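You operate a simulated robot arm through the tools that you are given. There is no shell and no other tool. Be economical: measure what you need, move in short steps, check, and stop when the job is done.

The job below is to be done with a simulated robot arm. You get a single attempt, and the scene is never put back.

TASK
Put things in order on the table top. At the end: the red jelly dish stands where the orange stood; the clear olive oil bottle is on the pink praline dish; the white dates jar stands where the clear olive oil bottle stood; the orange from the table top stands where the white dates jar stood; whatever was shut is shut again. Leave all else as you found it, and nothing knocked over. Set down upright: olive oil bottle.
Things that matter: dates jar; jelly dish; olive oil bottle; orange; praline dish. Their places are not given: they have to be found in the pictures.

It is judged by the outcome, as a careful person would: the job done as asked, and still so three seconds after it is handed in. It fails if anything else is knocked over, pushed out of place, dropped, spilled or broken.

THE ROBOT
A 7-joint arm with a two-finger parallel gripper, fixed in place. Base frame: the origin is at the foot of the arm, x ahead of it, y to its left, z up; the work surface is at about z = 0.75. Lengths are in m, angles in rad, forces in N, time in s.
With the tool pointing down near the work surface it reaches from about 0.3 to 0.68 m from the base axis. Its first joint turns from -1.152 to 1.152 rad. Payload 1.57 kg.
Tool frame: the origin (TCP) lies between the finger pads and is the grasp point; the fingertips stand 0.03 m ahead of it; z points along the fingers, y is the line along which they close. The gripper opens to 0.11 m. The fingers are 0.024 m wide and 0.012 m thick; the gripper's body (0.048 by 0.112 m) begins 0.078 m behind the TCP.
Orientation is that of the tool frame in the base frame, as [roll, pitch, yaw] about the fixed x, y, z axes, in that order (R = Rz(yaw) Ry(pitch) Rx(roll)). With the fingers straight down and closing along the base's y, the tool's x points along the base's -x, its y along +y and its z along -z.

THE INTERFACE
- The arm moves only by the tool drive_tool. Its argument "motion" is a list of rows, each a list of 7 numbers: the shift along the base's x, y, z in m, then the turn, a rotation vector about the base's x, y, z in degrees, then the opening, from 0 (shut) to 1 (fully open). In form: [[dx, dy, dz, wx, wy, wz, hand], ...]. A call has 1 to 10 rows; each row shifts and turns the commanded pose from where the row before left it. Each row takes 0.2 s and may step no farther than 0.05 m and 0.15 rad from the row before; otherwise, or with a gripper value out of range, the whole call is refused. A pose out of reach is approached as far as the arm can. The call stops where the force on the tool passes 40 N (or 10 N more than at its start, if that is more) or the arm is blocked; 0.2 s more then pass. The fingers move at their own pace (about 0.108 m/s each) and stop on an object; they squeeze with about 20 N. The grip force told is the motor's: it shows also when the fingers shut on nothing. Time passes only in rows, and 0.2 s behind the last, so rows that do not move let the fingers close. It gives the time, the measured TCP pose, the force on the tool (base axes), the opening and the grip force at its end, in the units of the frame above (readings bear some noise), with the torque about the TCP (base axes, N m) and any sound that the robot's microphone picked up.
- Cameras (640 x 400 px; columns grow to the right, rows downward): "scene" is fixed at [0.1719, -0.4047, 1.3913]; the picture's right is [0.67, -0.74, 0.00], its down [-0.50, -0.46, -0.73] and it looks along [0.54, 0.49, -0.68] (base axes); focal length 369 px, centre (320, 200). "wrist" rides on the gripper at [0.07, 0.016, -0.141] in the tool frame; the picture's right is [-0.23, 0.97, 0.00], its down [-0.85, -0.20, -0.48] and it looks along [-0.47, -0.11, 0.88] (tool axes); focal length 222 px, centre (320, 200).
- camera(camera): a new picture of that camera. The clock stands still meanwhile.
- probe_pixels(camera, pixels): for up to 12 pixels [column, row] of the newest picture of that camera ("zoom" is the newest enlarged one), the place [x, y, z] in the base frame of the surface seen there, good to about 0.002 m. The clock stands still meanwhile.
- zoom(camera, box): a new picture of the part [left, top, right, bottom] of that camera's present view, enlarged. The clock stands still meanwhile.
- job_done(): hands the job in; it is judged then, once.

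Work in short steps. Measure before you move; look again where a grasp or a placing could have gone wrong, and mend it. You have 80 turns and 46 pictures in all, those below and enlarged ones among them. Open the gripper and draw the arm clear of the work before you hand the job in, unless the task says otherwise; then end with one line.

The tools are called after "Request:" by a JSON object that holds its "api" and its "payload". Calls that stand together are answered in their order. drive_tool: Moves the arm, as the interface text tells. Its arguments: {"type":"object","properties":{"motion":{"type":"array"}},"required":["motion"]} The other tools are called the same way: camera (camera) takes a picture; probe_pixels (camera, pixels) gives the place of the surface under pixels of a picture; zoom (camera, box) takes an enlarged picture of a part of a camera's view; job_done () hands the job in.

At the start:

```text
time_s: 0.0
position: [0.3843, 0.0066, 1.1031]
ee_rot: [-3.141, 0.001, -3.142]
wrist_force: [-0.4, 0.4, 0.2]
wrist_torque: [0.04, 0.01, 0.02]
opening: 0.1098
gripper_force: 0.1
```

scene: 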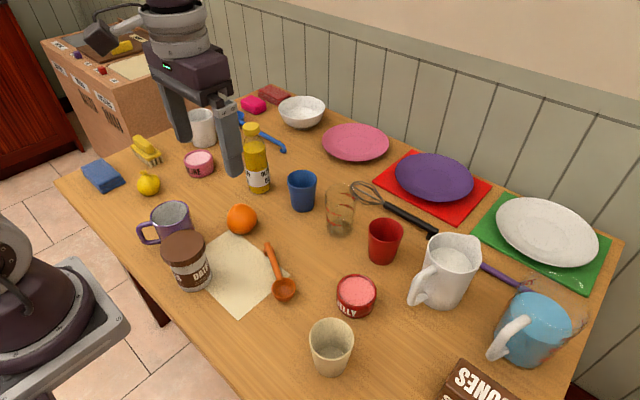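
wrist: 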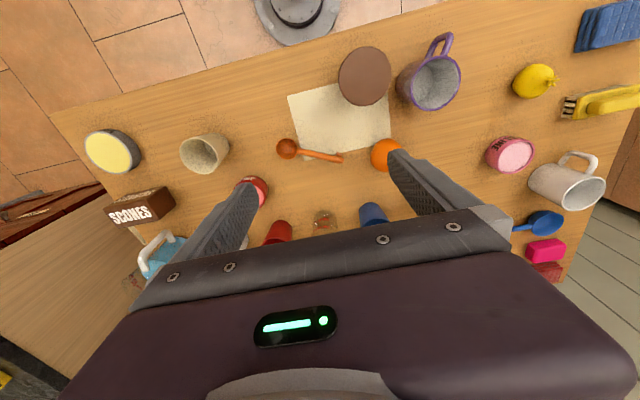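

I start by zooming on the labelled things: the pink dish near (200,163), the bottle (257,160), the jar (187,260), and the red dish (356,295).

Request:
{"api": "zoom", "payload": {"camera": "scene", "box": [120, 90, 320, 215]}}

Request:
{"api": "zoom", "payload": {"camera": "scene", "box": [140, 195, 400, 357]}}

Request:
{"api": "probe_pixels", "payload": {"camera": "scene", "pixels": [[200, 158], [250, 127], [258, 180], [242, 212], [184, 244], [356, 288], [192, 285], [356, 140], [240, 270], [303, 176], [170, 210], [340, 190]]}}

```text
3.20 times, centred on (220, 152) of scene
```

zoom: 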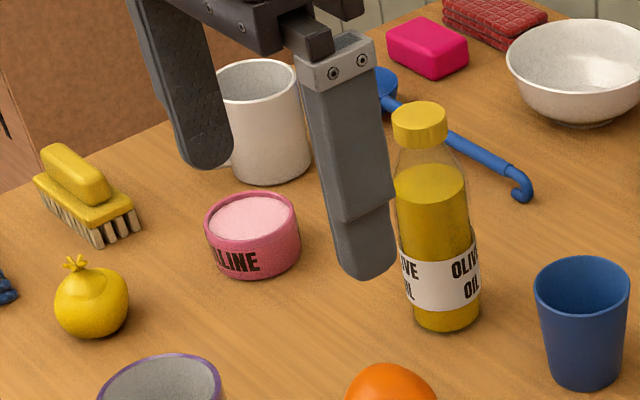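

```text
2.46 times, centred on (270, 276) of scene
```

zoom: 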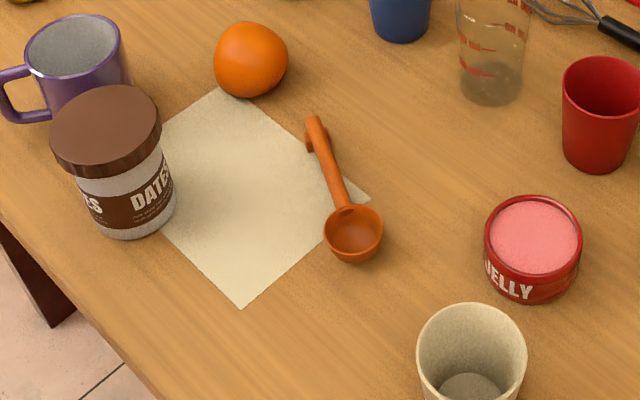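

```text
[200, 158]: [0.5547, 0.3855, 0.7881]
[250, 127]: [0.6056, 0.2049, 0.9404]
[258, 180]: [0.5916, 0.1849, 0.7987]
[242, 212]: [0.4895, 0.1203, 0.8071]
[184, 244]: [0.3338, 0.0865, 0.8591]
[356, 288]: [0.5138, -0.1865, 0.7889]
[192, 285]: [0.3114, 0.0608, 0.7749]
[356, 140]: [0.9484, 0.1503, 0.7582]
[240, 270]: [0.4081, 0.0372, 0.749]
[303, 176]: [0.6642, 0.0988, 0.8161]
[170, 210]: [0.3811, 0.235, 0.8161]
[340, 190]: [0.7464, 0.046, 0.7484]
```

Praline dish (200,163), bottle, jar with lid, red jelly dish and orange are all identified. I measure rims and edges for exact centres and widths.

Request:
{"api": "probe_pixels", "payload": {"camera": "zoom", "pixels": [[53, 125], [160, 118], [105, 88], [112, 160], [487, 235], [579, 238], [532, 198], [534, 276], [251, 40], [251, 60], [137, 190], [108, 125]]}}

Request:
{"api": "probe_pixels", "payload": {"camera": "scene", "pixels": [[243.5, 127], [259, 127], [251, 122.5], [251, 131], [185, 159.4], [213, 157.5], [199, 151], [200, 168], [258, 190], [250, 185], [266, 185], [257, 160]]}}

```text
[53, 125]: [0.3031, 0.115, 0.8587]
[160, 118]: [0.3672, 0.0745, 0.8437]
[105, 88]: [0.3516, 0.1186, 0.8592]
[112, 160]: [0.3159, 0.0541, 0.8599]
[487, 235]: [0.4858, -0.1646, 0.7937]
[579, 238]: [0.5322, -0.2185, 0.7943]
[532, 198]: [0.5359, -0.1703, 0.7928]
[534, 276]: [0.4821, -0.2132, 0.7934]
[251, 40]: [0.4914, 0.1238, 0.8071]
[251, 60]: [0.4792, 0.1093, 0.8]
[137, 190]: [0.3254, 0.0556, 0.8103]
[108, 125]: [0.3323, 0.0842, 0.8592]
```

```text
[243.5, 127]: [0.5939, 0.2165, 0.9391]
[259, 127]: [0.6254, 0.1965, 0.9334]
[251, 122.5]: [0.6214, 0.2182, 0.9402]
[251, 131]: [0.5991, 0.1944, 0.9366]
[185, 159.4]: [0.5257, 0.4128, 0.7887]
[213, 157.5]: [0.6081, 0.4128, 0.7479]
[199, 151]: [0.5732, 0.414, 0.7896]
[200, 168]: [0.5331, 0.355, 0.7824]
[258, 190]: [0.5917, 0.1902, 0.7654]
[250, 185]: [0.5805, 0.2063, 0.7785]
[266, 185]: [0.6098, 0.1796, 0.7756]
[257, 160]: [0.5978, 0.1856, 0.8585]
```

Bottle axis ≈ (0.610, 0.206), top 0.94, radius ≈ 0.028; praline dish ≈ (0.554, 0.385). I move above the bottle with the hand open and look again.

Request:
{"api": "drive_tool", "payload": {"motion": [[0.028, 0.025, 0, 0, 0, 0, 1], [0.028, 0.025, 0, 0, 0, 0, 1], [0.028, 0.025, 0, 0, 0, 0, 1], [0.028, 0.025, 0, 0, 0, 0, 1], [0.028, 0.025, 0, 0, 0, 0, 1], [0.028, 0.025, 0, 0, 0, 0, 1], [0.028, 0.025, 0, 0, 0, 0, 1], [0.029, 0.025, 0, 0, 0, 0, 1], [0, 0, 0, 0, 0, 0, 1]]}}

Request:
{"api": "camera", "payload": {"camera": "wrist"}}

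Request:
{"api": "zoom", "payload": {"camera": "scene", "box": [120, 90, 320, 215]}}

```text
time_s: 2.0
position: [0.6105, 0.209, 1.1007]
ee_rot: [3.141, -0.001, 3.141]
wrist_force: [-0.7, -0.2, -0.5]
wrist_torque: [0.04, -0.01, -0.01]
opening: 0.11
gripper_force: 0.2
```

```text
41 pictures are left
```

wrist: 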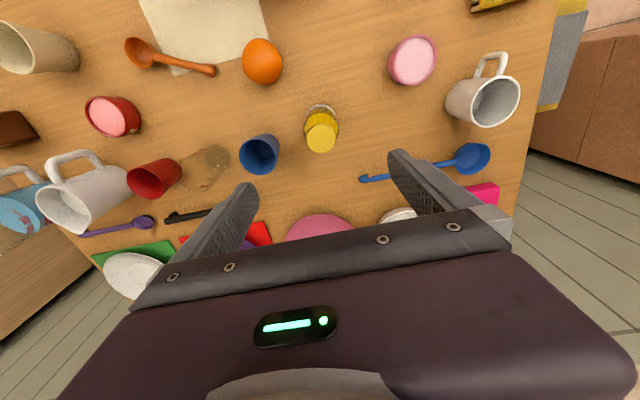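

```text
3.20 times, centred on (220, 152) of scene
```

zoom: 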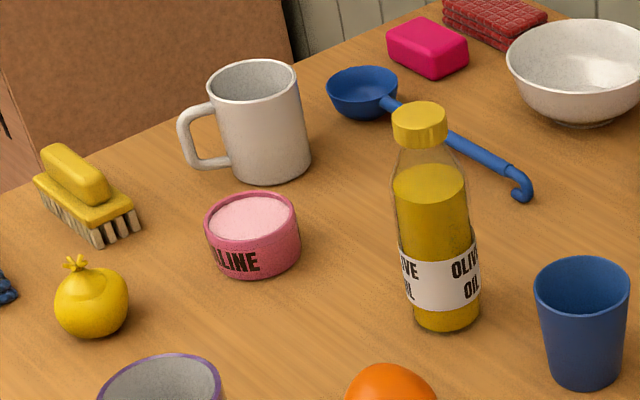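

The view is now unobstructed; I measure the praline rim and fill, bottle profile, and nearby mug and ladle.

Request:
{"api": "probe_pixels", "payload": {"camera": "zoom", "pixels": [[208, 220], [297, 216], [252, 195], [252, 243], [252, 220], [255, 99], [255, 62], [400, 175], [428, 200], [428, 160], [505, 185], [440, 320]]}}

Request:
{"api": "probe_pixels", "payload": {"camera": "wrist", "pixels": [[413, 38], [434, 60], [392, 60], [413, 80], [413, 60], [262, 60], [262, 45], [250, 60], [275, 60], [321, 133]]}}

```text
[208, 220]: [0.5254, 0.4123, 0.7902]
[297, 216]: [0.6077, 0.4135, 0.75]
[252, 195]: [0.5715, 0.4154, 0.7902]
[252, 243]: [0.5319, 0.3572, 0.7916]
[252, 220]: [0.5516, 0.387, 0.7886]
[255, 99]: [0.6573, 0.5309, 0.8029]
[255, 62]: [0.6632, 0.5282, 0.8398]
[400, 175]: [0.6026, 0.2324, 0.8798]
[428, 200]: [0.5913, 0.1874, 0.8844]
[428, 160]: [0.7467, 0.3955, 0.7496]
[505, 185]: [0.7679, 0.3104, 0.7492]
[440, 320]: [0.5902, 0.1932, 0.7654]
```

```text
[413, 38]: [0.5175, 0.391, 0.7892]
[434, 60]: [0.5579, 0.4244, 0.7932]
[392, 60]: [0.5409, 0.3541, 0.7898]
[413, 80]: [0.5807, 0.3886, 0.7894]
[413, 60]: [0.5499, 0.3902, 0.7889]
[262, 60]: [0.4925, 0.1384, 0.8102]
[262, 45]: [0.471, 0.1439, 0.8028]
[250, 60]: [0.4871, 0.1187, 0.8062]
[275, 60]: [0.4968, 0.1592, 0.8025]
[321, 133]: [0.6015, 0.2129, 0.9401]
```

Bottle axis (0.610, 0.206), r≈0.027, body straight up to ≈0.885. I descend to TCP z≈0.872 (palm clears the cap at 0.94) and then close.

Request:
{"api": "drive_tool", "payload": {"motion": [[0, -0.002, -0.04, 0, 0, 0, 1], [0, 0, -0.04, 0, 0, 0, 1], [0, 0, -0.04, 0, 0, 0, 1], [0, 0, -0.04, 0, 0, 0, 1], [0, 0, -0.03, 0, 0, 0, 1], [0, 0, -0.025, 0, 0, 0, 1], [0, 0, -0.014, 0, 0, 0, 1], [0, 0, 0, 0, 0, 0, 1]]}}

Request:
{"api": "zoom", "payload": {"camera": "scene", "box": [150, 60, 350, 215]}}

```text
time_s: 3.8
position: [0.6083, 0.2041, 0.8752]
ee_rot: [3.141, 0.0, 3.14]
wrist_force: [-0.6, 0.2, -0.5]
wrist_torque: [-0.02, 0.03, 0.05]
opening: 0.1102
gripper_force: 0.1
```

```text
2.58 times, centred on (250, 138) of scene
```

zoom: 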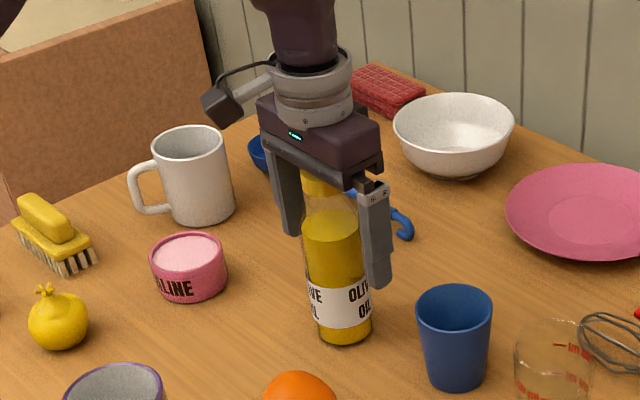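

The bottle stands between the fingers. I close slowly and wait.

Request:
{"api": "drive_tool", "payload": {"motion": [[0, 0.001, 0, 0, 0, 0, 0.6], [0, 0, 0, 0, 0, 0, 0.5], [0, 0, 0, 0, 0, 0, 0.3], [0, 0, 0, 0, 0, 0, 0.3], [0, 0, 0, 0, 0, 0, 0.3]]}}

```text
time_s: 5.0
position: [0.6077, 0.2058, 0.8755]
ee_rot: [-3.14, 0.0, 3.141]
wrist_force: [0.6, 2.4, 2.2]
wrist_torque: [0.09, -0.12, 0.04]
opening: 0.0581
gripper_force: 20.2
```

It gripped at 0.058 m with 20 N. I lift gently.

Request:
{"api": "drive_tool", "payload": {"motion": [[0, 0, 0.01, 0, 0, 0, 0.2], [0, 0, 0.02, 0, 0, 0, 0.2], [0, 0, 0.03, 0, 0, 0, 0.2], [0, 0, 0.03, 0, 0, 0, 0.2], [0, 0, 0.01, 0, 0, 0, 0.2], [0, 0, 0, 0, 0, 0, 0.2]]}}

Request:
{"api": "camera", "payload": {"camera": "scene"}}

```text
time_s: 6.4
position: [0.6081, 0.2065, 0.9763]
ee_rot: [-3.141, 0.0, -3.141]
wrist_force: [-0.6, 0.1, -3.0]
wrist_torque: [-0.01, 0.04, 0.0]
opening: 0.0577
gripper_force: 20.1
```

```text
38 pictures are left
```

scene: 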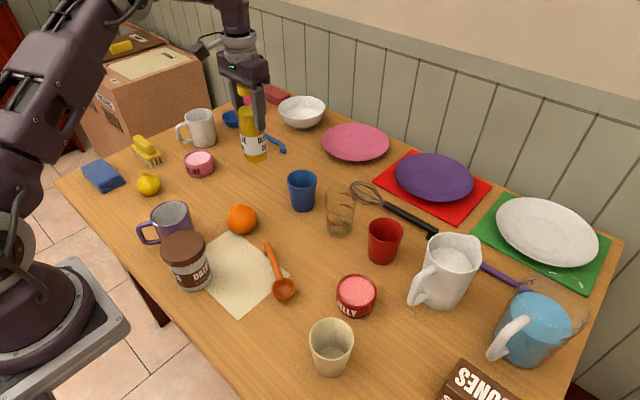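

The bottle hangs free at (254,140). I carry it over the praline dish: shift (-0.060, +0.182).

Request:
{"api": "drive_tool", "payload": {"motion": [[-0.01, 0.03, 0.005, 0, 0, 0, 0.2], [-0.01, 0.03, 0, 0, 0, 0, 0.2], [-0.01, 0.03, 0, 0, 0, 0, 0.2], [-0.01, 0.03, 0, 0, 0, 0, 0.2], [-0.01, 0.03, 0, 0, 0, 0, 0.2], [-0.01, 0.032, 0, 0, 0, 0, 0.2], [0, 0, 0, 0, 0, 0, 0.2], [0, 0, 0, 0, 0, 0, 0.2]]}}

Request:
{"api": "zoom", "payload": {"camera": "scene", "box": [120, 60, 320, 215]}}

Request:
{"api": "camera", "payload": {"camera": "wrist"}}

```text
time_s: 8.2
position: [0.5557, 0.3662, 0.9784]
ee_rot: [3.14, 0.0, -3.141]
wrist_force: [-0.3, -0.5, -3.0]
wrist_torque: [0.01, 0.02, -0.02]
opening: 0.058
gripper_force: 20.3
out of reach, approached as far as the arm can: row 6
```

```text
2.58 times, centred on (220, 138) of scene
```

zoom: 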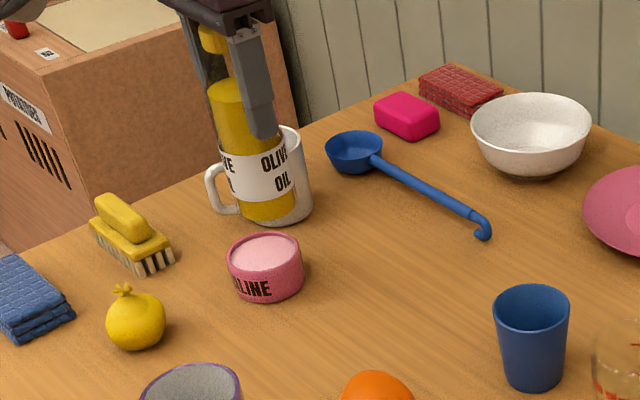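

```text
36 pictures are left
```

wrist: 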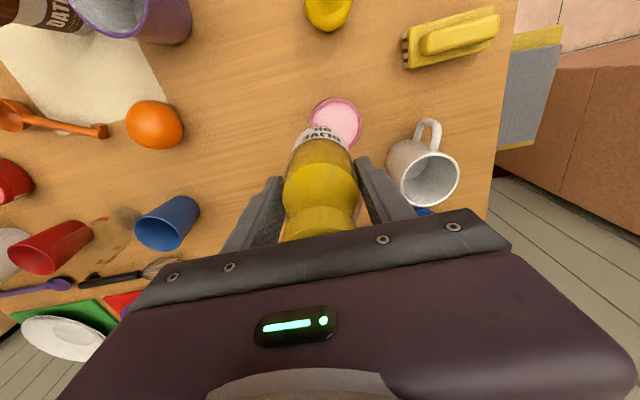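

Reach ended at radius ≈0.665 at this height. Bottle bottom is at ≈0.85, so I lower 0.035 while staying above the dish rim, and see whether the reach grows.

Request:
{"api": "drive_tool", "payload": {"motion": [[0, 0, -0.02, 0, 0, 0, 0.2], [0, 0, -0.02, 0, 0, 0, 0.2], [0, 0, 0, 0, 0, 0, 0.2], [0, 0, 0, 0, 0, 0, 0.2]]}}

```text
time_s: 9.2
position: [0.5544, 0.3648, 0.9385]
ee_rot: [3.141, -0.002, 3.141]
wrist_force: [0.0, 0.8, -3.3]
wrist_torque: [-0.04, -0.03, 0.0]
opening: 0.0576
gripper_force: 20.0
```

Now I step the remaining (-0.006, +0.023).

Request:
{"api": "drive_tool", "payload": {"motion": [[-0.006, 0.012, 0, 0, 0, 0, 0.2], [0, 0.011, 0, 0, 0, 0, 0.2], [0, 0, 0, 0, 0, 0, 0.2], [0, 0, 0, 0, 0, 0, 0.2]]}}

```text
time_s: 10.2
position: [0.5468, 0.388, 0.9383]
ee_rot: [-3.141, 0.001, -3.126]
wrist_force: [-0.3, -0.4, -3.1]
wrist_torque: [0.0, -0.02, 0.0]
opening: 0.0579
gripper_force: 20.3
```

It reached (0.547, 0.388). I check the alignment of bottle and dish.

Request:
{"api": "zoom", "payload": {"camera": "scene", "box": [140, 80, 260, 190]}}

Request:
{"api": "camera", "payload": {"camera": "wrist"}}

```text
3.64 times, centred on (200, 135) of scene
```

zoom: 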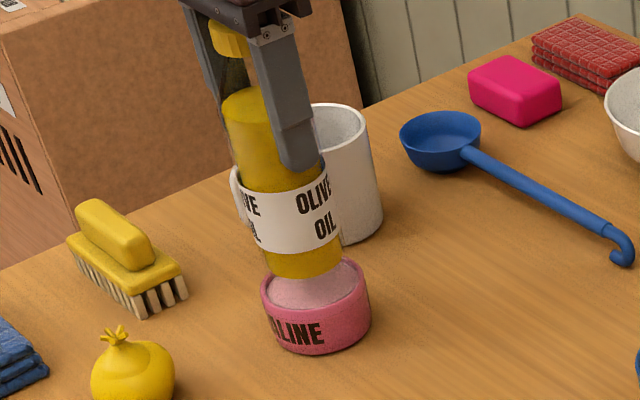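

```text
34 pictures are left
```

wrist: 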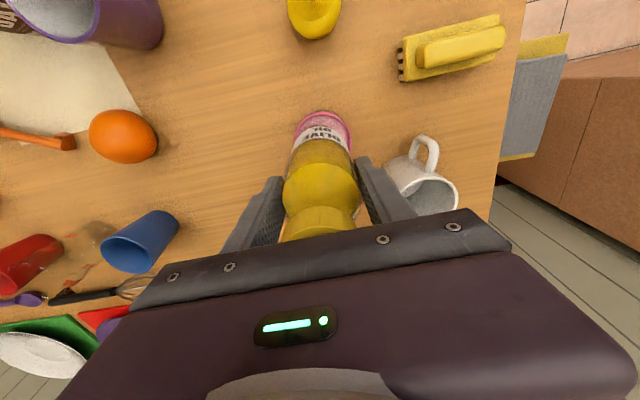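

I probe the bottle near its base to get its axis.

Request:
{"api": "probe_pixels", "payload": {"camera": "zoom", "pixels": [[265, 262], [280, 265], [295, 267], [305, 267], [320, 265], [335, 258], [245, 225], [265, 235], [290, 238], [310, 235], [328, 225]]}}

```text
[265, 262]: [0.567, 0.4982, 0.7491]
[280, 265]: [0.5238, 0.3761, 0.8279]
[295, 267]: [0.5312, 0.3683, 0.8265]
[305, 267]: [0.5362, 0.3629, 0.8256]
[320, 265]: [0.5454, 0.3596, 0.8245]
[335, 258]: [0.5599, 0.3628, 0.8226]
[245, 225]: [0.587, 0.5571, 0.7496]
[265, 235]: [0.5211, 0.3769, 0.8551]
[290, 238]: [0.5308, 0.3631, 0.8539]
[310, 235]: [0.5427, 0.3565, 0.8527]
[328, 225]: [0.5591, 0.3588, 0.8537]
```

Bottle axis fits (0.549, 0.388), matching the dish centre (0.550, 0.388). Its bottom is ≈0.024 above the fill; I lower in small steps.

Request:
{"api": "drive_tool", "payload": {"motion": [[0.001, 0, -0.01, 0, 0, 0, 0.2], [0, 0, -0.008, 0, 0, 0, 0.2], [0, 0, -0.002, 0, 0, 0, 0.2], [0, 0, 0, 0, 0, 0, 0.2]]}}

```text
time_s: 11.2
position: [0.5499, 0.3896, 0.9199]
ee_rot: [3.14, 0.003, -3.141]
wrist_force: [-3.6, -1.7, 15.0]
wrist_torque: [-0.31, 0.23, 0.0]
opening: 0.0578
gripper_force: 19.6
```

Contact at 15 N with the bottom near 0.794; I look to see if it sits on the rim or fill.

Request:
{"api": "zoom", "payload": {"camera": "scene", "box": [150, 110, 240, 190]}}

```text
5.00 times, centred on (195, 150) of scene
```

zoom: 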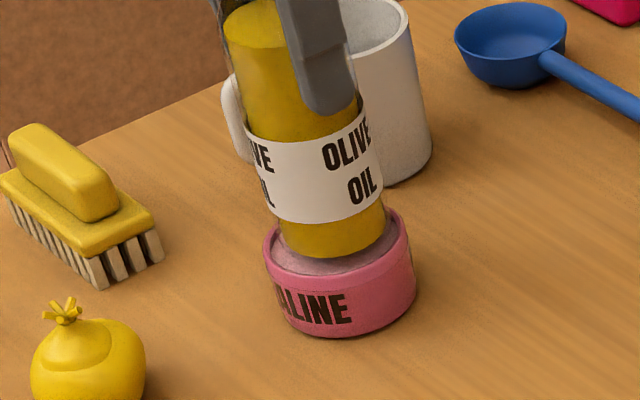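

I probe the bottle's lower edge and dish rim to judge the seating.

Request:
{"api": "probe_pixels", "payload": {"camera": "zoom", "pixels": [[285, 240], [300, 250], [320, 255], [345, 255], [365, 247], [380, 232], [266, 245], [280, 265], [310, 280], [345, 281], [385, 267], [408, 240]]}}

```text
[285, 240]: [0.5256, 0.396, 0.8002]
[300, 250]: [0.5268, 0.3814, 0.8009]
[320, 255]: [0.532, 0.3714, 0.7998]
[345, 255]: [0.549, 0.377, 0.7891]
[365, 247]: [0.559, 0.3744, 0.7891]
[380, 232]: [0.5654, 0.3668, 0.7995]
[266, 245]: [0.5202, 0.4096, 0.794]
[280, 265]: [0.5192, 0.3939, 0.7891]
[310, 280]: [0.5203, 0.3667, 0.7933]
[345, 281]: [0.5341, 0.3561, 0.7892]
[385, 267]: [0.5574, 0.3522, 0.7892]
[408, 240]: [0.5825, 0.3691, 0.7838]
```

The contact torque hints at the +x side touching first. I lift 4 mm, shift 2 mm toward −x/−y, and lower again.

Request:
{"api": "drive_tool", "payload": {"motion": [[0, 0, 0.004, 0, 0, 0, 0.2], [-0.002, -0.0015, 0, 0, 0, 0, 0.2], [0, 0, 0, 0, 0, 0, 0.2]]}}

Request:
{"api": "drive_tool", "payload": {"motion": [[0, 0, -0.002, 0, 0, 0, 0.2], [0, 0, -0.002, 0, 0, 0, 0.2], [0, 0, 0, 0, 0, 0, 0.2]]}}

```text
time_s: 12.0
position: [0.5485, 0.387, 0.9226]
ee_rot: [-3.14, -0.001, -3.141]
wrist_force: [-0.2, 0.3, -3.0]
wrist_torque: [0.01, 0.02, 0.0]
opening: 0.0578
gripper_force: 19.2
```

```text
time_s: 12.8
position: [0.5495, 0.3875, 0.9199]
ee_rot: [3.14, 0.001, 3.141]
wrist_force: [-3.1, -1.2, 9.2]
wrist_torque: [-0.13, 0.1, 0.02]
opening: 0.0576
gripper_force: 19.8
```

Same contact height again, so it rests evenly. I relieve the load 1 mm and open the fingers slightly, then inspect.

Request:
{"api": "drive_tool", "payload": {"motion": [[0, 0, 0.001, 0, 0, 0, 0.5], [0, 0, 0, 0, 0, 0, 0.58], [0, 0, 0, 0, 0, 0, 0.62], [0, 0, 0, 0, 0, 0, 0.62]]}}

Request:
{"api": "zoom", "payload": {"camera": "scene", "box": [150, 70, 250, 190]}}

```text
time_s: 13.8
position: [0.5479, 0.3877, 0.9194]
ee_rot: [-3.142, 0.0, -3.141]
wrist_force: [-0.6, 0.2, -0.5]
wrist_torque: [0.0, -0.02, 0.01]
opening: 0.0683
gripper_force: 0.1
```

```text
3.33 times, centred on (200, 130) of scene
```

zoom: 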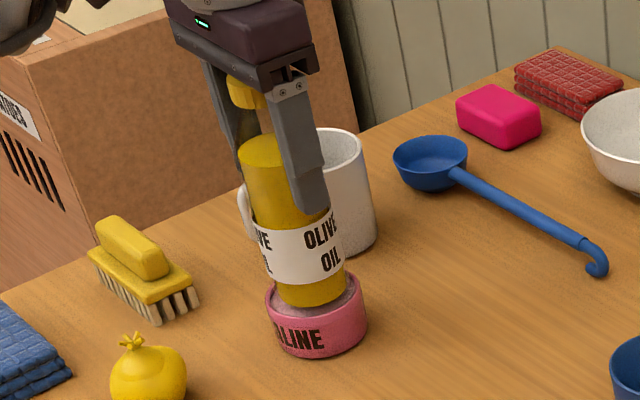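

The bottle appears to stand; I probe cap and lower body to check for tilt.

Request:
{"api": "probe_pixels", "payload": {"camera": "zoom", "pixels": [[285, 295], [300, 302], [315, 303], [340, 288], [265, 245], [285, 255], [310, 252], [243, 170], [255, 175], [265, 180], [240, 95], [243, 105]]}}

```text
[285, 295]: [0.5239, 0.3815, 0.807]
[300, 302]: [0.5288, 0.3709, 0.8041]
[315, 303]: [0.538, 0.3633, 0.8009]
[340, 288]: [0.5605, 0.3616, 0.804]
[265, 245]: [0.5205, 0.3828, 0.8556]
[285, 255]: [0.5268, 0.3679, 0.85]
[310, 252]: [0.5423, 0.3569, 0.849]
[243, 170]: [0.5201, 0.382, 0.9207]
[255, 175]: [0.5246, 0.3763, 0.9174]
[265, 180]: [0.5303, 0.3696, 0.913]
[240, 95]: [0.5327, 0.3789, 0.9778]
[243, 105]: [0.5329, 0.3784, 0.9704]
```

Upright and centred. I open fully, draw straight out along −x (the fingers flank in y), then rise.

Request:
{"api": "drive_tool", "payload": {"motion": [[0, 0, 0, 0, 0, 0, 1], [0, 0, 0, 0, 0, 0, 1], [-0.03, 0, 0, 0, 0, 0, 1], [-0.04, 0, 0.0, 0, 0, 0, 1], [-0.03, -0.01, 0.03, 0, 0, 0, 1], [0, -0.03, 0.05, 0, 0, 0, 1], [0, -0.03, 0.05, 0, 0, 0, 1], [0, -0.04, 0.02, 0, 0, 0, 1]]}}

Request:
{"api": "camera", "payload": {"camera": "scene"}}

```text
refused: row 6 steps farther than a row can; nothing moved
```

```text
31 pictures are left
```

scene: 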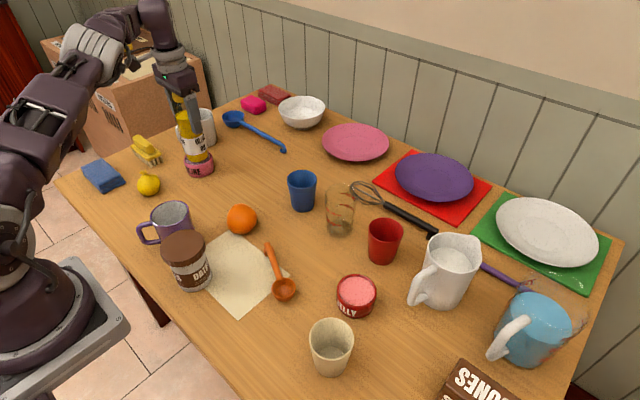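

The call was refused for step size; I resend with shorter steps.

Request:
{"api": "drive_tool", "payload": {"motion": [[0, 0, 0, 0, 0, 0, 1], [0, 0, 0, 0, 0, 0, 1], [-0.03, 0, 0, 0, 0, 0, 1], [-0.04, 0, 0.0, 0, 0, 0, 1], [-0.03, -0.01, 0.03, 0, 0, 0, 1], [0, -0.02, 0.04, 0, 0, 0, 1], [0, -0.02, 0.04, 0, 0, 0, 1], [0, -0.03, 0.03, 0, 0, 0, 1], [0, 0, 0, 0, 0, 0, 1]]}}

Request:
{"api": "camera", "payload": {"camera": "scene"}}

```text
time_s: 15.8
position: [0.4477, 0.3099, 1.0581]
ee_rot: [3.14, 0.001, -3.14]
wrist_force: [-0.1, 1.4, -0.4]
wrist_torque: [0.02, 0.0, 0.03]
opening: 0.1101
gripper_force: 0.0
```

```text
30 pictures are left
```

scene: 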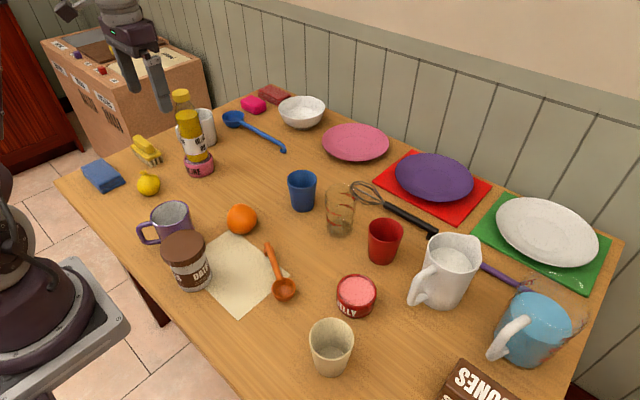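

The bottle stands on the praline dish at (195,140). Next I move above the dates jar (≈(0.334, 0.086)).

Request:
{"api": "drive_tool", "payload": {"motion": [[-0.018, -0.04, 0, 0, 0, 0, 1], [-0.018, -0.04, 0, 0, 0, 0, 1], [-0.018, -0.04, 0, 0, 0, 0, 1], [-0.018, -0.04, 0, 0, 0, 0, 1], [-0.018, -0.04, -0.01, 0, 0, 0, 1], [-0.018, -0.024, -0.03, 0, 0, 0, 1], [-0.006, 0, -0.03, 0, 0, 0, 1], [0, 0, 0, 0, 0, 0, 1]]}}

Request:
{"api": "camera", "payload": {"camera": "wrist"}}

Request:
{"api": "zoom", "payload": {"camera": "scene", "box": [120, 190, 280, 310]}}

```text
time_s: 17.6
position: [0.3355, 0.0843, 0.989]
ee_rot: [3.142, -0.001, -3.141]
wrist_force: [0.1, -0.1, 0.4]
wrist_torque: [0.01, 0.02, 0.0]
opening: 0.1099
gripper_force: 0.0
```

```text
29 pictures are left
```

wrist: 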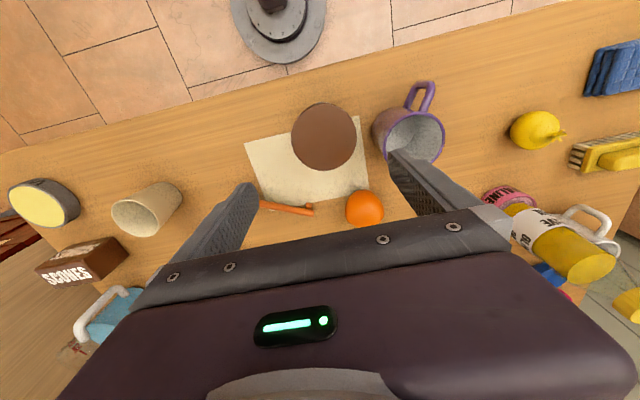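

```text
3.33 times, centred on (200, 250) of scene
```

zoom: 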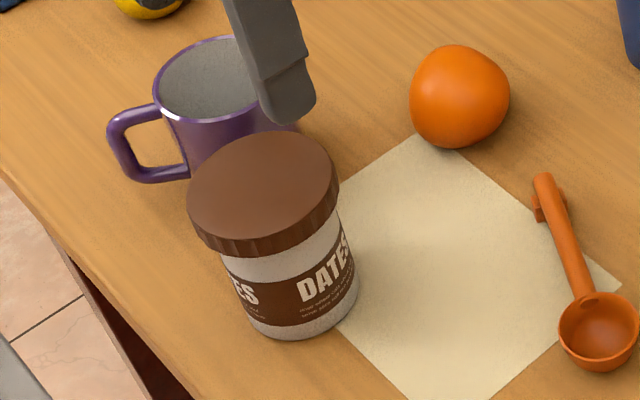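

I probe the lid edges in both pictures, plus the mug's near side.

Request:
{"api": "probe_pixels", "payload": {"camera": "wrist", "pixels": [[294, 137], [354, 137], [324, 106], [324, 167], [303, 116], [345, 116], [303, 158], [345, 158], [375, 130], [380, 112], [391, 155]]}}

Request:
{"api": "probe_pixels", "payload": {"camera": "zoom", "pixels": [[191, 195], [335, 180], [270, 135], [250, 238], [245, 265], [290, 275], [335, 250], [250, 320], [290, 332], [345, 305], [215, 130], [280, 100]]}}

```text
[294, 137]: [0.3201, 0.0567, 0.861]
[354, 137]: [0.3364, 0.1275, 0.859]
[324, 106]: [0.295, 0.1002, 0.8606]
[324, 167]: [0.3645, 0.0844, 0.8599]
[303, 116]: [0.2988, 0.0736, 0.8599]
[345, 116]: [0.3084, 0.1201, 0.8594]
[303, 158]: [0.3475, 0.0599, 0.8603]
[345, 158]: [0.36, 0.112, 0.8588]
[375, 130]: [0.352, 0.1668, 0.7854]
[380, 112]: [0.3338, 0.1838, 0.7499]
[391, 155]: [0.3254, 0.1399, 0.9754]
```

```text
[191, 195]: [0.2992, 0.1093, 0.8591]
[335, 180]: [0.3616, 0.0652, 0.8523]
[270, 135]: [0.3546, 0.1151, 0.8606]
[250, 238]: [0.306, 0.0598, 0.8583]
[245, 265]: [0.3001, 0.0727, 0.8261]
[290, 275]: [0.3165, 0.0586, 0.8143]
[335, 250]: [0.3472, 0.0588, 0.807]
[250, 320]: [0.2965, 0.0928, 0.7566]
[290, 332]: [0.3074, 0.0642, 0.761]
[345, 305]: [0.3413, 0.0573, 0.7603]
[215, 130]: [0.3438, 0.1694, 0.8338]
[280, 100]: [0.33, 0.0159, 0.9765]
```

Jar axis ≈ (0.330, 0.090), lid r≈0.0375, body r≈0.034; the mug's side is at y≈0.167. I narrow the hand to ≈0.095 m and descend to z≈0.90 first.

Request:
{"api": "drive_tool", "payload": {"motion": [[-0.0055, 0.005, 0, 0, 0, 0, 0.87], [0, 0, -0.03, 0, 0, 0, 0.87], [0, 0, -0.03, 0, 0, 0, 0.87], [0, 0, -0.03, 0, 0, 0, 0.87], [0, 0, 0, 0, 0, 0, 0.87]]}}

Request:
{"api": "zoom", "payload": {"camera": "scene", "box": [120, 170, 280, 310]}}

```text
time_s: 18.8
position: [0.3307, 0.0876, 0.8994]
ee_rot: [3.141, -0.001, 3.141]
wrist_force: [-0.4, 0.4, 0.8]
wrist_torque: [0.03, 0.01, -0.02]
opening: 0.0955
gripper_force: 0.0
```

```text
2.86 times, centred on (200, 240) of scene
```

zoom: 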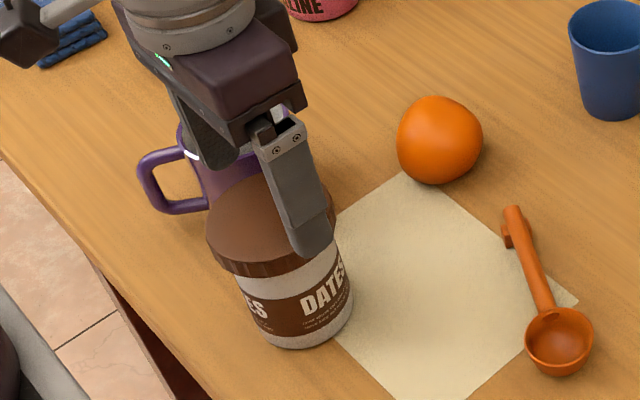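

The fingers straddle the lid. I continue down to z≈0.798 and close on the body below the lid.

Request:
{"api": "drive_tool", "payload": {"motion": [[0, 0.0015, -0.025, 0, 0, 0, 0.87], [0, 0, -0.025, 0, 0, 0, 0.87], [0, 0, -0.025, 0, 0, 0, 0.87], [0, 0, -0.025, 0, 0, 0, 0.87], [0, 0, 0, 0, 0, 0, 0.87], [0, 0, 0, 0, 0, 0, 0.65], [0, 0, 0, 0, 0, 0, 0.4], [0, 0, 0, 0, 0, 0, 0.4], [0, 0, 0, 0, 0, 0, 0.4]]}}

```text
time_s: 20.8
position: [0.3297, 0.0915, 0.7991]
ee_rot: [-3.142, 0.001, 3.141]
wrist_force: [1.2, -0.3, -0.4]
wrist_torque: [0.01, 0.02, -0.03]
opening: 0.075
gripper_force: 20.0
```

Closed at 0.075 m, which could be lid or body contact; I look closely.

Request:
{"api": "zoom", "payload": {"camera": "scene", "box": [140, 200, 240, 310]}}

```text
3.64 times, centred on (190, 255) of scene
```

zoom: 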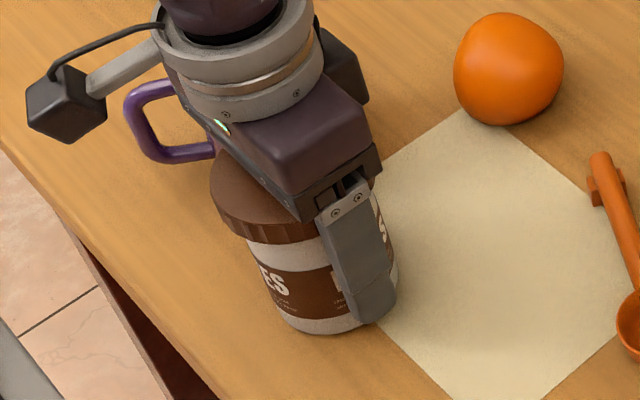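

I lift only 6 mm and check the whole jar comes up together with its lid.

Request:
{"api": "drive_tool", "payload": {"motion": [[0, 0, 0.003, 0, 0, 0, 0.3], [0, 0, 0.003, 0, 0, 0, 0.3], [0, 0, 0, 0, 0, 0, 0.3], [0, 0, 0, 0, 0, 0, 0.3]]}}

Request:
{"api": "zoom", "payload": {"camera": "scene", "box": [140, 200, 240, 310]}}

```text
time_s: 21.8
position: [0.3289, 0.0909, 0.8058]
ee_rot: [3.14, 0.001, 3.142]
wrist_force: [0.6, -0.2, -2.0]
wrist_torque: [0.02, 0.01, 0.04]
opening: 0.0748
gripper_force: 19.8
```

```text
3.64 times, centred on (190, 255) of scene
```

zoom: 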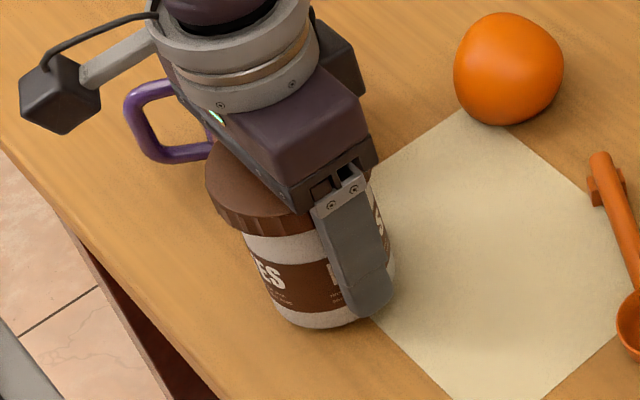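

Jar and lid rise together. I lift further and look.

Request:
{"api": "drive_tool", "payload": {"motion": [[0, 0, 0.01, 0, 0, 0, 0.3], [0, 0, 0.02, 0, 0, 0, 0.3], [0, 0, 0.03, 0, 0, 0, 0.3], [0, 0, 0.03, 0, 0, 0, 0.3], [0, 0, 0.03, 0, 0, 0, 0.3], [0, 0, 0, 0, 0, 0, 0.3]]}}

Request:
{"api": "zoom", "payload": {"camera": "scene", "box": [100, 130, 300, 310]}}

```text
time_s: 23.2
position: [0.3285, 0.0907, 0.9259]
ee_rot: [-3.14, 0.0, 3.141]
wrist_force: [-0.5, 0.1, -2.8]
wrist_torque: [0.01, -0.01, 0.01]
opening: 0.0744
gripper_force: 21.0
```

```text
2.22 times, centred on (200, 220) of scene
```

zoom: 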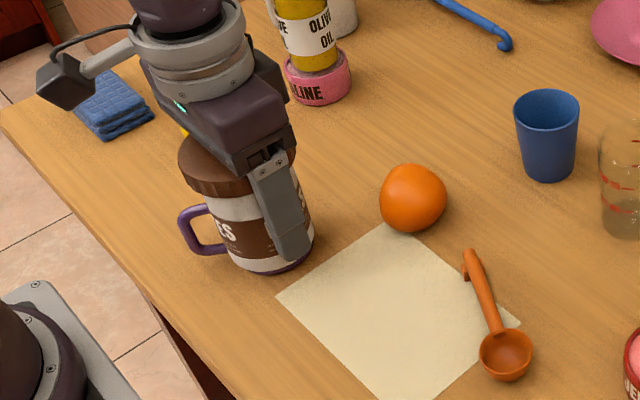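

Jar held whole. I carry it above the bottle's former place: shift (+0.281, +0.115).

Request:
{"api": "drive_tool", "payload": {"motion": [[0.035, 0.0144, 0, 0, 0, 0, 0.3], [0.035, 0.0144, 0, 0, 0, 0, 0.3], [0.035, 0.0144, 0, 0, 0, 0, 0.3], [0.035, 0.0144, 0, 0, 0, 0, 0.3], [0.035, 0.0144, 0, 0, 0, 0, 0.3], [0.035, 0.0144, 0, 0, 0, 0, 0.3], [0.035, 0.0144, 0, 0, 0, 0, 0.3], [0.036, 0.0144, 0, 0, 0, 0, 0.3], [0, 0, 0, 0, 0, 0, 0.3]]}}

```text
time_s: 25.2
position: [0.6099, 0.2049, 0.9273]
ee_rot: [3.141, -0.001, 3.142]
wrist_force: [-0.3, -0.4, -4.1]
wrist_torque: [0.0, -0.02, -0.01]
opening: 0.0742
gripper_force: 20.3
```

On target; I lower to just above the table, then touch down slowly.

Request:
{"api": "drive_tool", "payload": {"motion": [[0, 0, -0.04, 0, 0, 0, 0.3], [0, 0, -0.04, 0, 0, 0, 0.3], [0, 0, -0.03, 0, 0, 0, 0.3], [0, 0, -0.01, 0, 0, 0, 0.3], [0, 0, -0.004, 0, 0, 0, 0.3], [0, 0, -0.002, 0, 0, 0, 0.3], [0, 0, -0.001, 0, 0, 0, 0.3], [0, 0, 0, 0, 0, 0, 0.3]]}}

Request:
{"api": "zoom", "payload": {"camera": "scene", "box": [160, 70, 340, 220]}}

```text
time_s: 27.0
position: [0.6103, 0.2051, 0.7991]
ee_rot: [3.14, 0.003, -3.141]
wrist_force: [-0.1, 1.9, 3.9]
wrist_torque: [-0.13, -0.01, -0.05]
opening: 0.0744
gripper_force: 20.3
```

```text
2.67 times, centred on (250, 145) of scene
```

zoom: 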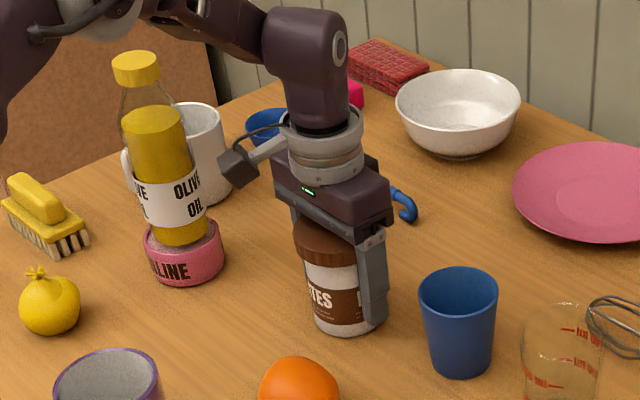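

Jar touches down at the right height. I open to 0.87 and rise straight up.

Request:
{"api": "drive_tool", "payload": {"motion": [[0, 0, 0, 0, 0, 0, 0.75], [0, 0, 0, 0, 0, 0, 0.87], [0, 0, 0, 0, 0, 0, 0.87], [0, 0, 0.03, 0, 0, 0, 0.87], [0, 0, 0.04, 0, 0, 0, 0.87], [0, 0, 0.05, 0, 0, 0, 0.9], [0, 0, 0.05, 0, 0, 0, 1], [0, 0, 0.03, 0, 0, 0, 1]]}}

Request:
{"api": "zoom", "payload": {"camera": "scene", "box": [140, 70, 340, 250]}}

Request:
{"api": "camera", "payload": {"camera": "wrist"}}

```text
time_s: 28.8
position: [0.6091, 0.2036, 0.9989]
ee_rot: [3.141, 0.001, 3.141]
wrist_force: [-0.4, 0.4, 0.3]
wrist_torque: [-0.01, -0.01, 0.02]
opening: 0.11
gripper_force: 0.2
```

```text
2.22 times, centred on (240, 160) of scene
```

zoom: 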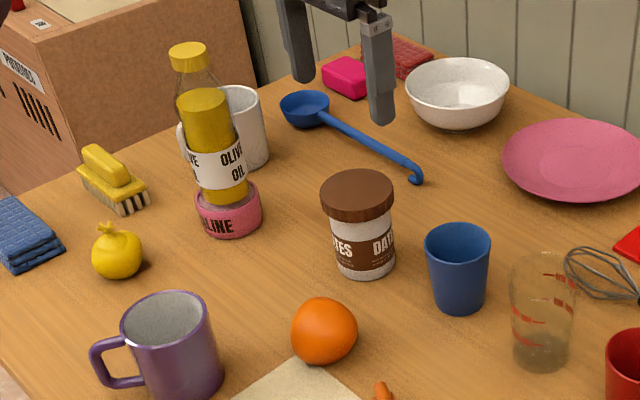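

```text
21 pictures are left
```

wrist: 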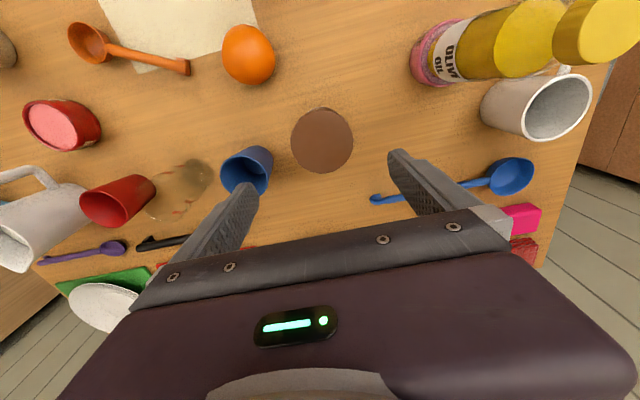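

The jar stands lidded at (362,225) of the zoom. Now I measure the orange from both pictures.

Request:
{"api": "probe_pixels", "payload": {"camera": "zoom", "pixels": [[323, 305], [323, 320], [323, 345], [300, 325], [345, 325], [323, 358], [310, 305], [345, 310]]}}

Request:
{"api": "probe_pixels", "payload": {"camera": "wrist", "pixels": [[248, 35], [248, 55], [248, 75], [228, 55], [268, 55], [235, 72], [265, 72], [310, 122], [322, 140], [340, 158], [306, 158], [338, 122]]}}

```text
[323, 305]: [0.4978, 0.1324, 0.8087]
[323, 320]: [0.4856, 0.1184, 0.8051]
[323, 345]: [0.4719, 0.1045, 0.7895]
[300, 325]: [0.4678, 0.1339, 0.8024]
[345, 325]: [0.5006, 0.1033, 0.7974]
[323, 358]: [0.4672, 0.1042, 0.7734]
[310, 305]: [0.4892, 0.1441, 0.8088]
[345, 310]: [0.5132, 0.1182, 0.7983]
```

```text
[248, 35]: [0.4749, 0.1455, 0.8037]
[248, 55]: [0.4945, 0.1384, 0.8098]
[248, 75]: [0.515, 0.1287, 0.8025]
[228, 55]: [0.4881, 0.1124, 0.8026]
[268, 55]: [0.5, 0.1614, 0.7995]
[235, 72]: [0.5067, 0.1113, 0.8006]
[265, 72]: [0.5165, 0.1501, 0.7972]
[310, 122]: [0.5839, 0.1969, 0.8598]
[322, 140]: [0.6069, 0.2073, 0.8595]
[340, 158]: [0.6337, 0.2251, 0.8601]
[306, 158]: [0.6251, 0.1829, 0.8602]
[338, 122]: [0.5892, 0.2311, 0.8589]
```

Orange centre ≈ (0.4925, 0.1325), width ≈0.073, top 0.81. I move over it and descend to z≈0.83.

Request:
{"api": "drive_tool", "payload": {"motion": [[-0.039, -0.0237, 0, 0, 0, 0, 1], [-0.039, -0.0237, 0, 0, 0, 0, 1], [-0.0385, -0.0237, 0, 0, 0, 0, 1], [0, 0, -0.04, 0, 0, 0, 1], [0, 0, -0.04, 0, 0, 0, 1], [0, 0, -0.04, 0, 0, 0, 1], [0, 0, -0.04, 0, 0, 0, 1], [0, 0, 0, 0, 0, 0, 1]]}}

Request:
{"api": "zoom", "payload": {"camera": "scene", "box": [180, 150, 320, 270]}}

```text
time_s: 30.6
position: [0.493, 0.1328, 0.8362]
ee_rot: [3.141, 0.002, -3.141]
wrist_force: [0.5, -0.5, -1.1]
wrist_torque: [0.0, 0.02, 0.01]
opening: 0.11
gripper_force: 0.0
```

```text
3.33 times, centred on (250, 210) of scene
```

zoom: 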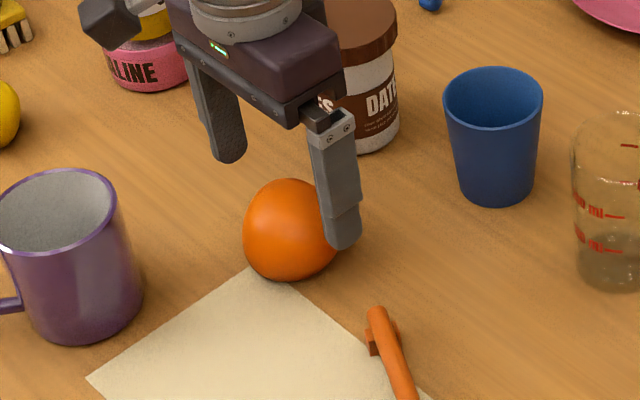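

The fingers straddle the orange cleanly. I descend to z≈0.786 and close.

Request:
{"api": "drive_tool", "payload": {"motion": [[0, 0, -0.025, 0, 0, 0, 1], [0, 0, -0.02, 0, 0, 0, 1], [0, 0, -0.005, 0, 0, 0, 1], [0, 0, 0, 0, 0, 0, 0.75], [0, 0, 0, 0, 0, 0, 0.5], [0, 0, 0, 0, 0, 0, 0.4], [0, 0, 0, 0, 0, 0, 0.3], [0, 0, 0, 0, 0, 0, 0.3]]}}

```text
time_s: 32.4
position: [0.4936, 0.1351, 0.7892]
ee_rot: [-3.141, 0.0, 3.142]
wrist_force: [0.0, -0.8, -0.3]
wrist_torque: [-0.01, -0.01, 0.02]
opening: 0.0706
gripper_force: 20.1
```

Gripped at 0.0706 m. I lift and check.

Request:
{"api": "drive_tool", "payload": {"motion": [[0, 0, 0.01, 0, 0, 0, 0.3], [0, 0, 0.03, 0, 0, 0, 0.3], [0, 0, 0.04, 0, 0, 0, 0.3], [0, 0, 0.04, 0, 0, 0, 0.3], [0, 0, 0, 0, 0, 0, 0.3]]}}

Request:
{"api": "zoom", "payload": {"camera": "scene", "box": [120, 130, 320, 310]}}

```text
time_s: 33.6
position: [0.4943, 0.1362, 0.9089]
ee_rot: [-3.141, -0.001, 3.141]
wrist_force: [-0.3, 0.2, -2.5]
wrist_torque: [0.02, -0.03, 0.02]
opening: 0.0706
gripper_force: 20.0
```

```text
2.22 times, centred on (220, 220) of scene
```

zoom: 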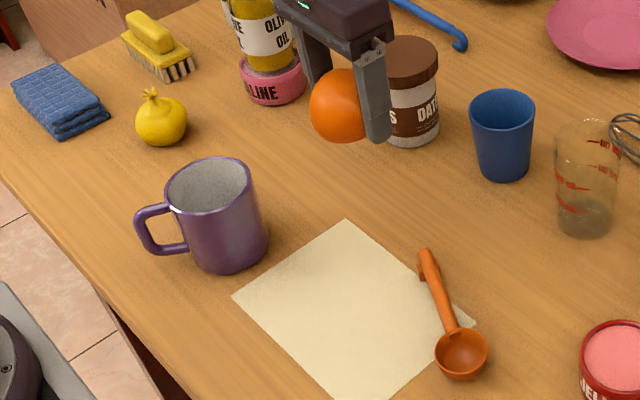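

The orange is held. I carry it to (0.330, 0.090), the jar's old place.

Request:
{"api": "drive_tool", "payload": {"motion": [[-0.041, -0.0115, 0, 0, 0, 0, 0.3], [-0.041, -0.0115, 0, 0, 0, 0, 0.3], [-0.041, -0.0115, 0, 0, 0, 0, 0.3], [-0.041, -0.0115, 0, 0, 0, 0, 0.3], [0, 0, -0.04, 0, 0, 0, 0.3], [0, 0, -0.04, 0, 0, 0, 0.3], [0, 0, -0.02, 0, 0, 0, 0.3], [0, 0, 0, 0, 0, 0, 0.3]]}}

Request:
{"api": "zoom", "payload": {"camera": "scene", "box": [120, 180, 280, 320]}}

```text
time_s: 35.4
position: [0.3311, 0.0868, 0.81]
ee_rot: [3.142, 0.0, -3.141]
wrist_force: [-0.3, -0.5, -1.7]
wrist_torque: [0.0, -0.02, -0.03]
opening: 0.0709
gripper_force: 19.7
```

```text
2.86 times, centred on (200, 250) of scene
```

zoom: 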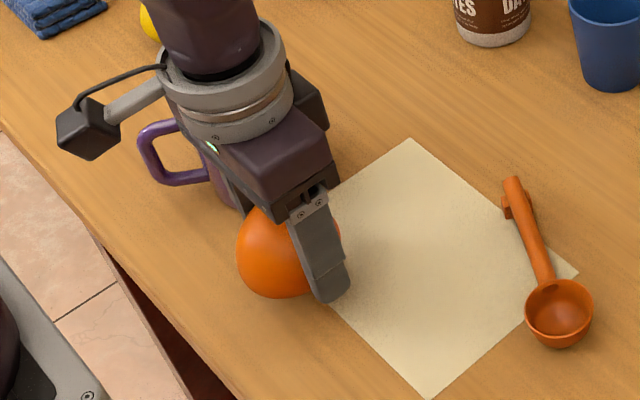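

I lower the last 2 cm gently, with a small +y correction.

Request:
{"api": "drive_tool", "payload": {"motion": [[0, 0.002, -0.01, 0, 0, 0, 0.3], [0, 0, -0.007, 0, 0, 0, 0.3], [0, 0, -0.002, 0, 0, 0, 0.3], [0, 0, -0.0015, 0, 0, 0, 0.3], [0, 0, 0, 0, 0, 0, 0.3]]}}

```text
time_s: 36.6
position: [0.3298, 0.0907, 0.7901]
ee_rot: [-3.14, -0.001, -3.141]
wrist_force: [-0.7, -0.2, -1.4]
wrist_torque: [0.01, -0.01, 0.01]
opening: 0.0705
gripper_force: 19.6
```

Request:
{"api": "drive_tool", "payload": {"motion": [[0, 0, -0.0015, 0, 0, 0, 0.3], [0, 0, 0, 0, 0, 0, 0.3]]}}

```text
time_s: 37.2
position: [0.3303, 0.0895, 0.7872]
ee_rot: [3.14, 0.002, 3.141]
wrist_force: [0.8, 1.5, 20.5]
wrist_torque: [-0.01, 0.03, -0.03]
opening: 0.0709
gripper_force: 19.8
```

The orange is firmly on the table (20 N); I relieve 1 mm and open gently, then look.

Request:
{"api": "drive_tool", "payload": {"motion": [[0, 0, 0.001, 0, 0, 0, 0.3], [0, 0, 0, 0, 0, 0, 0.68], [0, 0, 0, 0, 0, 0, 0.75], [0, 0, 0, 0, 0, 0, 0.87], [0, 0, 0, 0, 0, 0, 0.87]]}}

Request:
{"api": "drive_tool", "payload": {"motion": [[0, 0, 0.03, 0, 0, 0, 0.87], [0, 0, 0.04, 0, 0, 0, 0.87], [0, 0, 0.05, 0, 0, 0, 1], [0, 0, 0.05, 0, 0, 0, 1], [0, 0, 0.03, 0, 0, 0, 1]]}}

Request:
{"api": "camera", "payload": {"camera": "scene"}}

```text
time_s: 38.4
position: [0.3305, 0.0909, 0.7879]
ee_rot: [-3.14, -0.001, 3.14]
wrist_force: [0.1, -0.2, -0.3]
wrist_torque: [0.05, 0.01, -0.01]
opening: 0.096
gripper_force: 0.1
```

```text
time_s: 39.6
position: [0.3309, 0.0903, 0.9914]
ee_rot: [-3.141, -0.002, -3.141]
wrist_force: [-0.1, 0.0, -0.4]
wrist_torque: [-0.02, -0.01, 0.02]
opening: 0.1099
gripper_force: 0.1
```

```text
17 pictures are left
```

scene: 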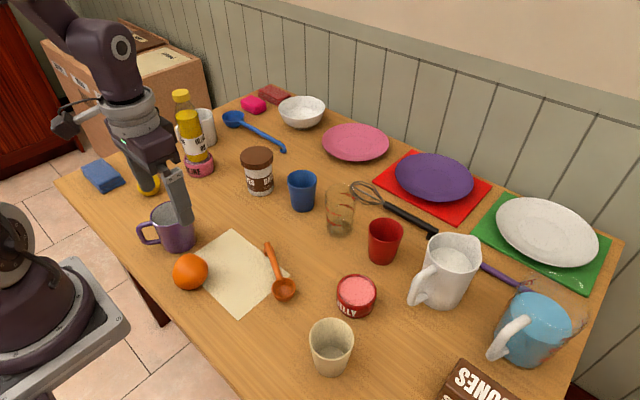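

The orange stands at (190,272). Now I probe the jelly dish again and its neighbours.

Request:
{"api": "probe_pixels", "payload": {"camera": "scene", "pixels": [[338.5, 291], [374.5, 292], [356, 276], [357, 306], [331, 325], [345, 327], [284, 288], [384, 262], [420, 290], [294, 285], [186, 262], [242, 217]]}}

```text
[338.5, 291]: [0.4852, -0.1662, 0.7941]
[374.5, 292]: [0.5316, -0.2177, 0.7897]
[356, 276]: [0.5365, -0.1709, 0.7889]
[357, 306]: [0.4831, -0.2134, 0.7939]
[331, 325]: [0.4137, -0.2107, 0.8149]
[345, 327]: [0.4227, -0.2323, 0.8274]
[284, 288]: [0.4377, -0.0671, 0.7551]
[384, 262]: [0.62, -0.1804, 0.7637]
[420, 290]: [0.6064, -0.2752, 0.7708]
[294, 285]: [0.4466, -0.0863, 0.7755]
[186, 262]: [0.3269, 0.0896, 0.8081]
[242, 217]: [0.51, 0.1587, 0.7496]
```

Jelly dish centre (0.509, -0.192), neighbours clear of the fingers. I move above it and down to z≈0.85.

Request:
{"api": "drive_tool", "payload": {"motion": [[0.0222, -0.0353, 0, 0, 0, 0, 1], [0.0222, -0.0353, 0, 0, 0, 0, 1], [0.0222, -0.0353, 0, 0, 0, 0, 1], [0.0222, -0.0353, 0, 0, 0, 0, 1], [0.0222, -0.0353, 0, 0, 0, 0, 1], [0.0222, -0.0353, 0, 0, 0, 0, 1], [0.0222, -0.0353, 0, 0, 0, 0, 1], [0.0222, -0.0353, 0, 0, 0, 0, 1], [0, 0, 0, 0, 0, 0, 1]]}}

Request:
{"api": "drive_tool", "payload": {"motion": [[0, 0, -0.04, 0, 0, 0, 1], [0, 0, -0.04, 0, 0, 0, 1], [0, 0, -0.04, 0, 0, 0, 1], [0, 0, -0.02, 0, 0, 0, 1], [0, 0, 0, 0, 0, 0, 1]]}}

Request:
{"api": "zoom", "payload": {"camera": "scene", "box": [260, 190, 440, 350]}}

```text
time_s: 41.6
position: [0.5096, -0.1913, 0.9873]
ee_rot: [-3.141, -0.001, 3.141]
wrist_force: [-0.1, 0.6, 0.1]
wrist_torque: [0.01, 0.01, -0.01]
opening: 0.1099
gripper_force: 0.1
```

```text
time_s: 42.8
position: [0.508, -0.1917, 0.8464]
ee_rot: [-3.14, 0.0, 3.14]
wrist_force: [0.1, 0.7, 1.0]
wrist_torque: [0.0, 0.03, 0.01]
opening: 0.11
gripper_force: 0.1
```

```text
2.50 times, centred on (350, 270) of scene
```

zoom: 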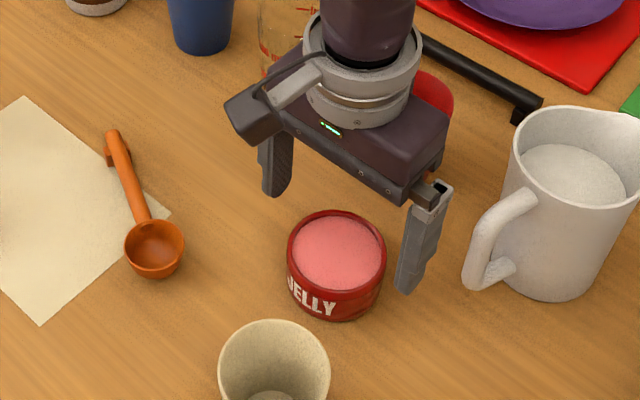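

The dish lies between the fingers and the jug handle is clear. I descend to z≈0.785 and close.

Request:
{"api": "drive_tool", "payload": {"motion": [[0, 0, -0.03, 0, 0, 0, 1], [0, 0, -0.025, 0, 0, 0, 1], [0, 0, -0.006, 0, 0, 0, 1], [0, 0, 0, 0, 0, 0, 0.8], [0, 0, 0, 0, 0, 0, 0.6], [0, 0, 0, 0, 0, 0, 0.4], [0, 0, 0, 0, 0, 0, 0.4], [0, 0, 0, 0, 0, 0, 0.4]]}}

```text
time_s: 44.6
position: [0.5078, -0.1923, 0.7866]
ee_rot: [-3.141, 0.0, -3.141]
wrist_force: [0.2, 0.3, -0.9]
wrist_torque: [-0.03, -0.01, -0.01]
opening: 0.0748
gripper_force: 20.1
```

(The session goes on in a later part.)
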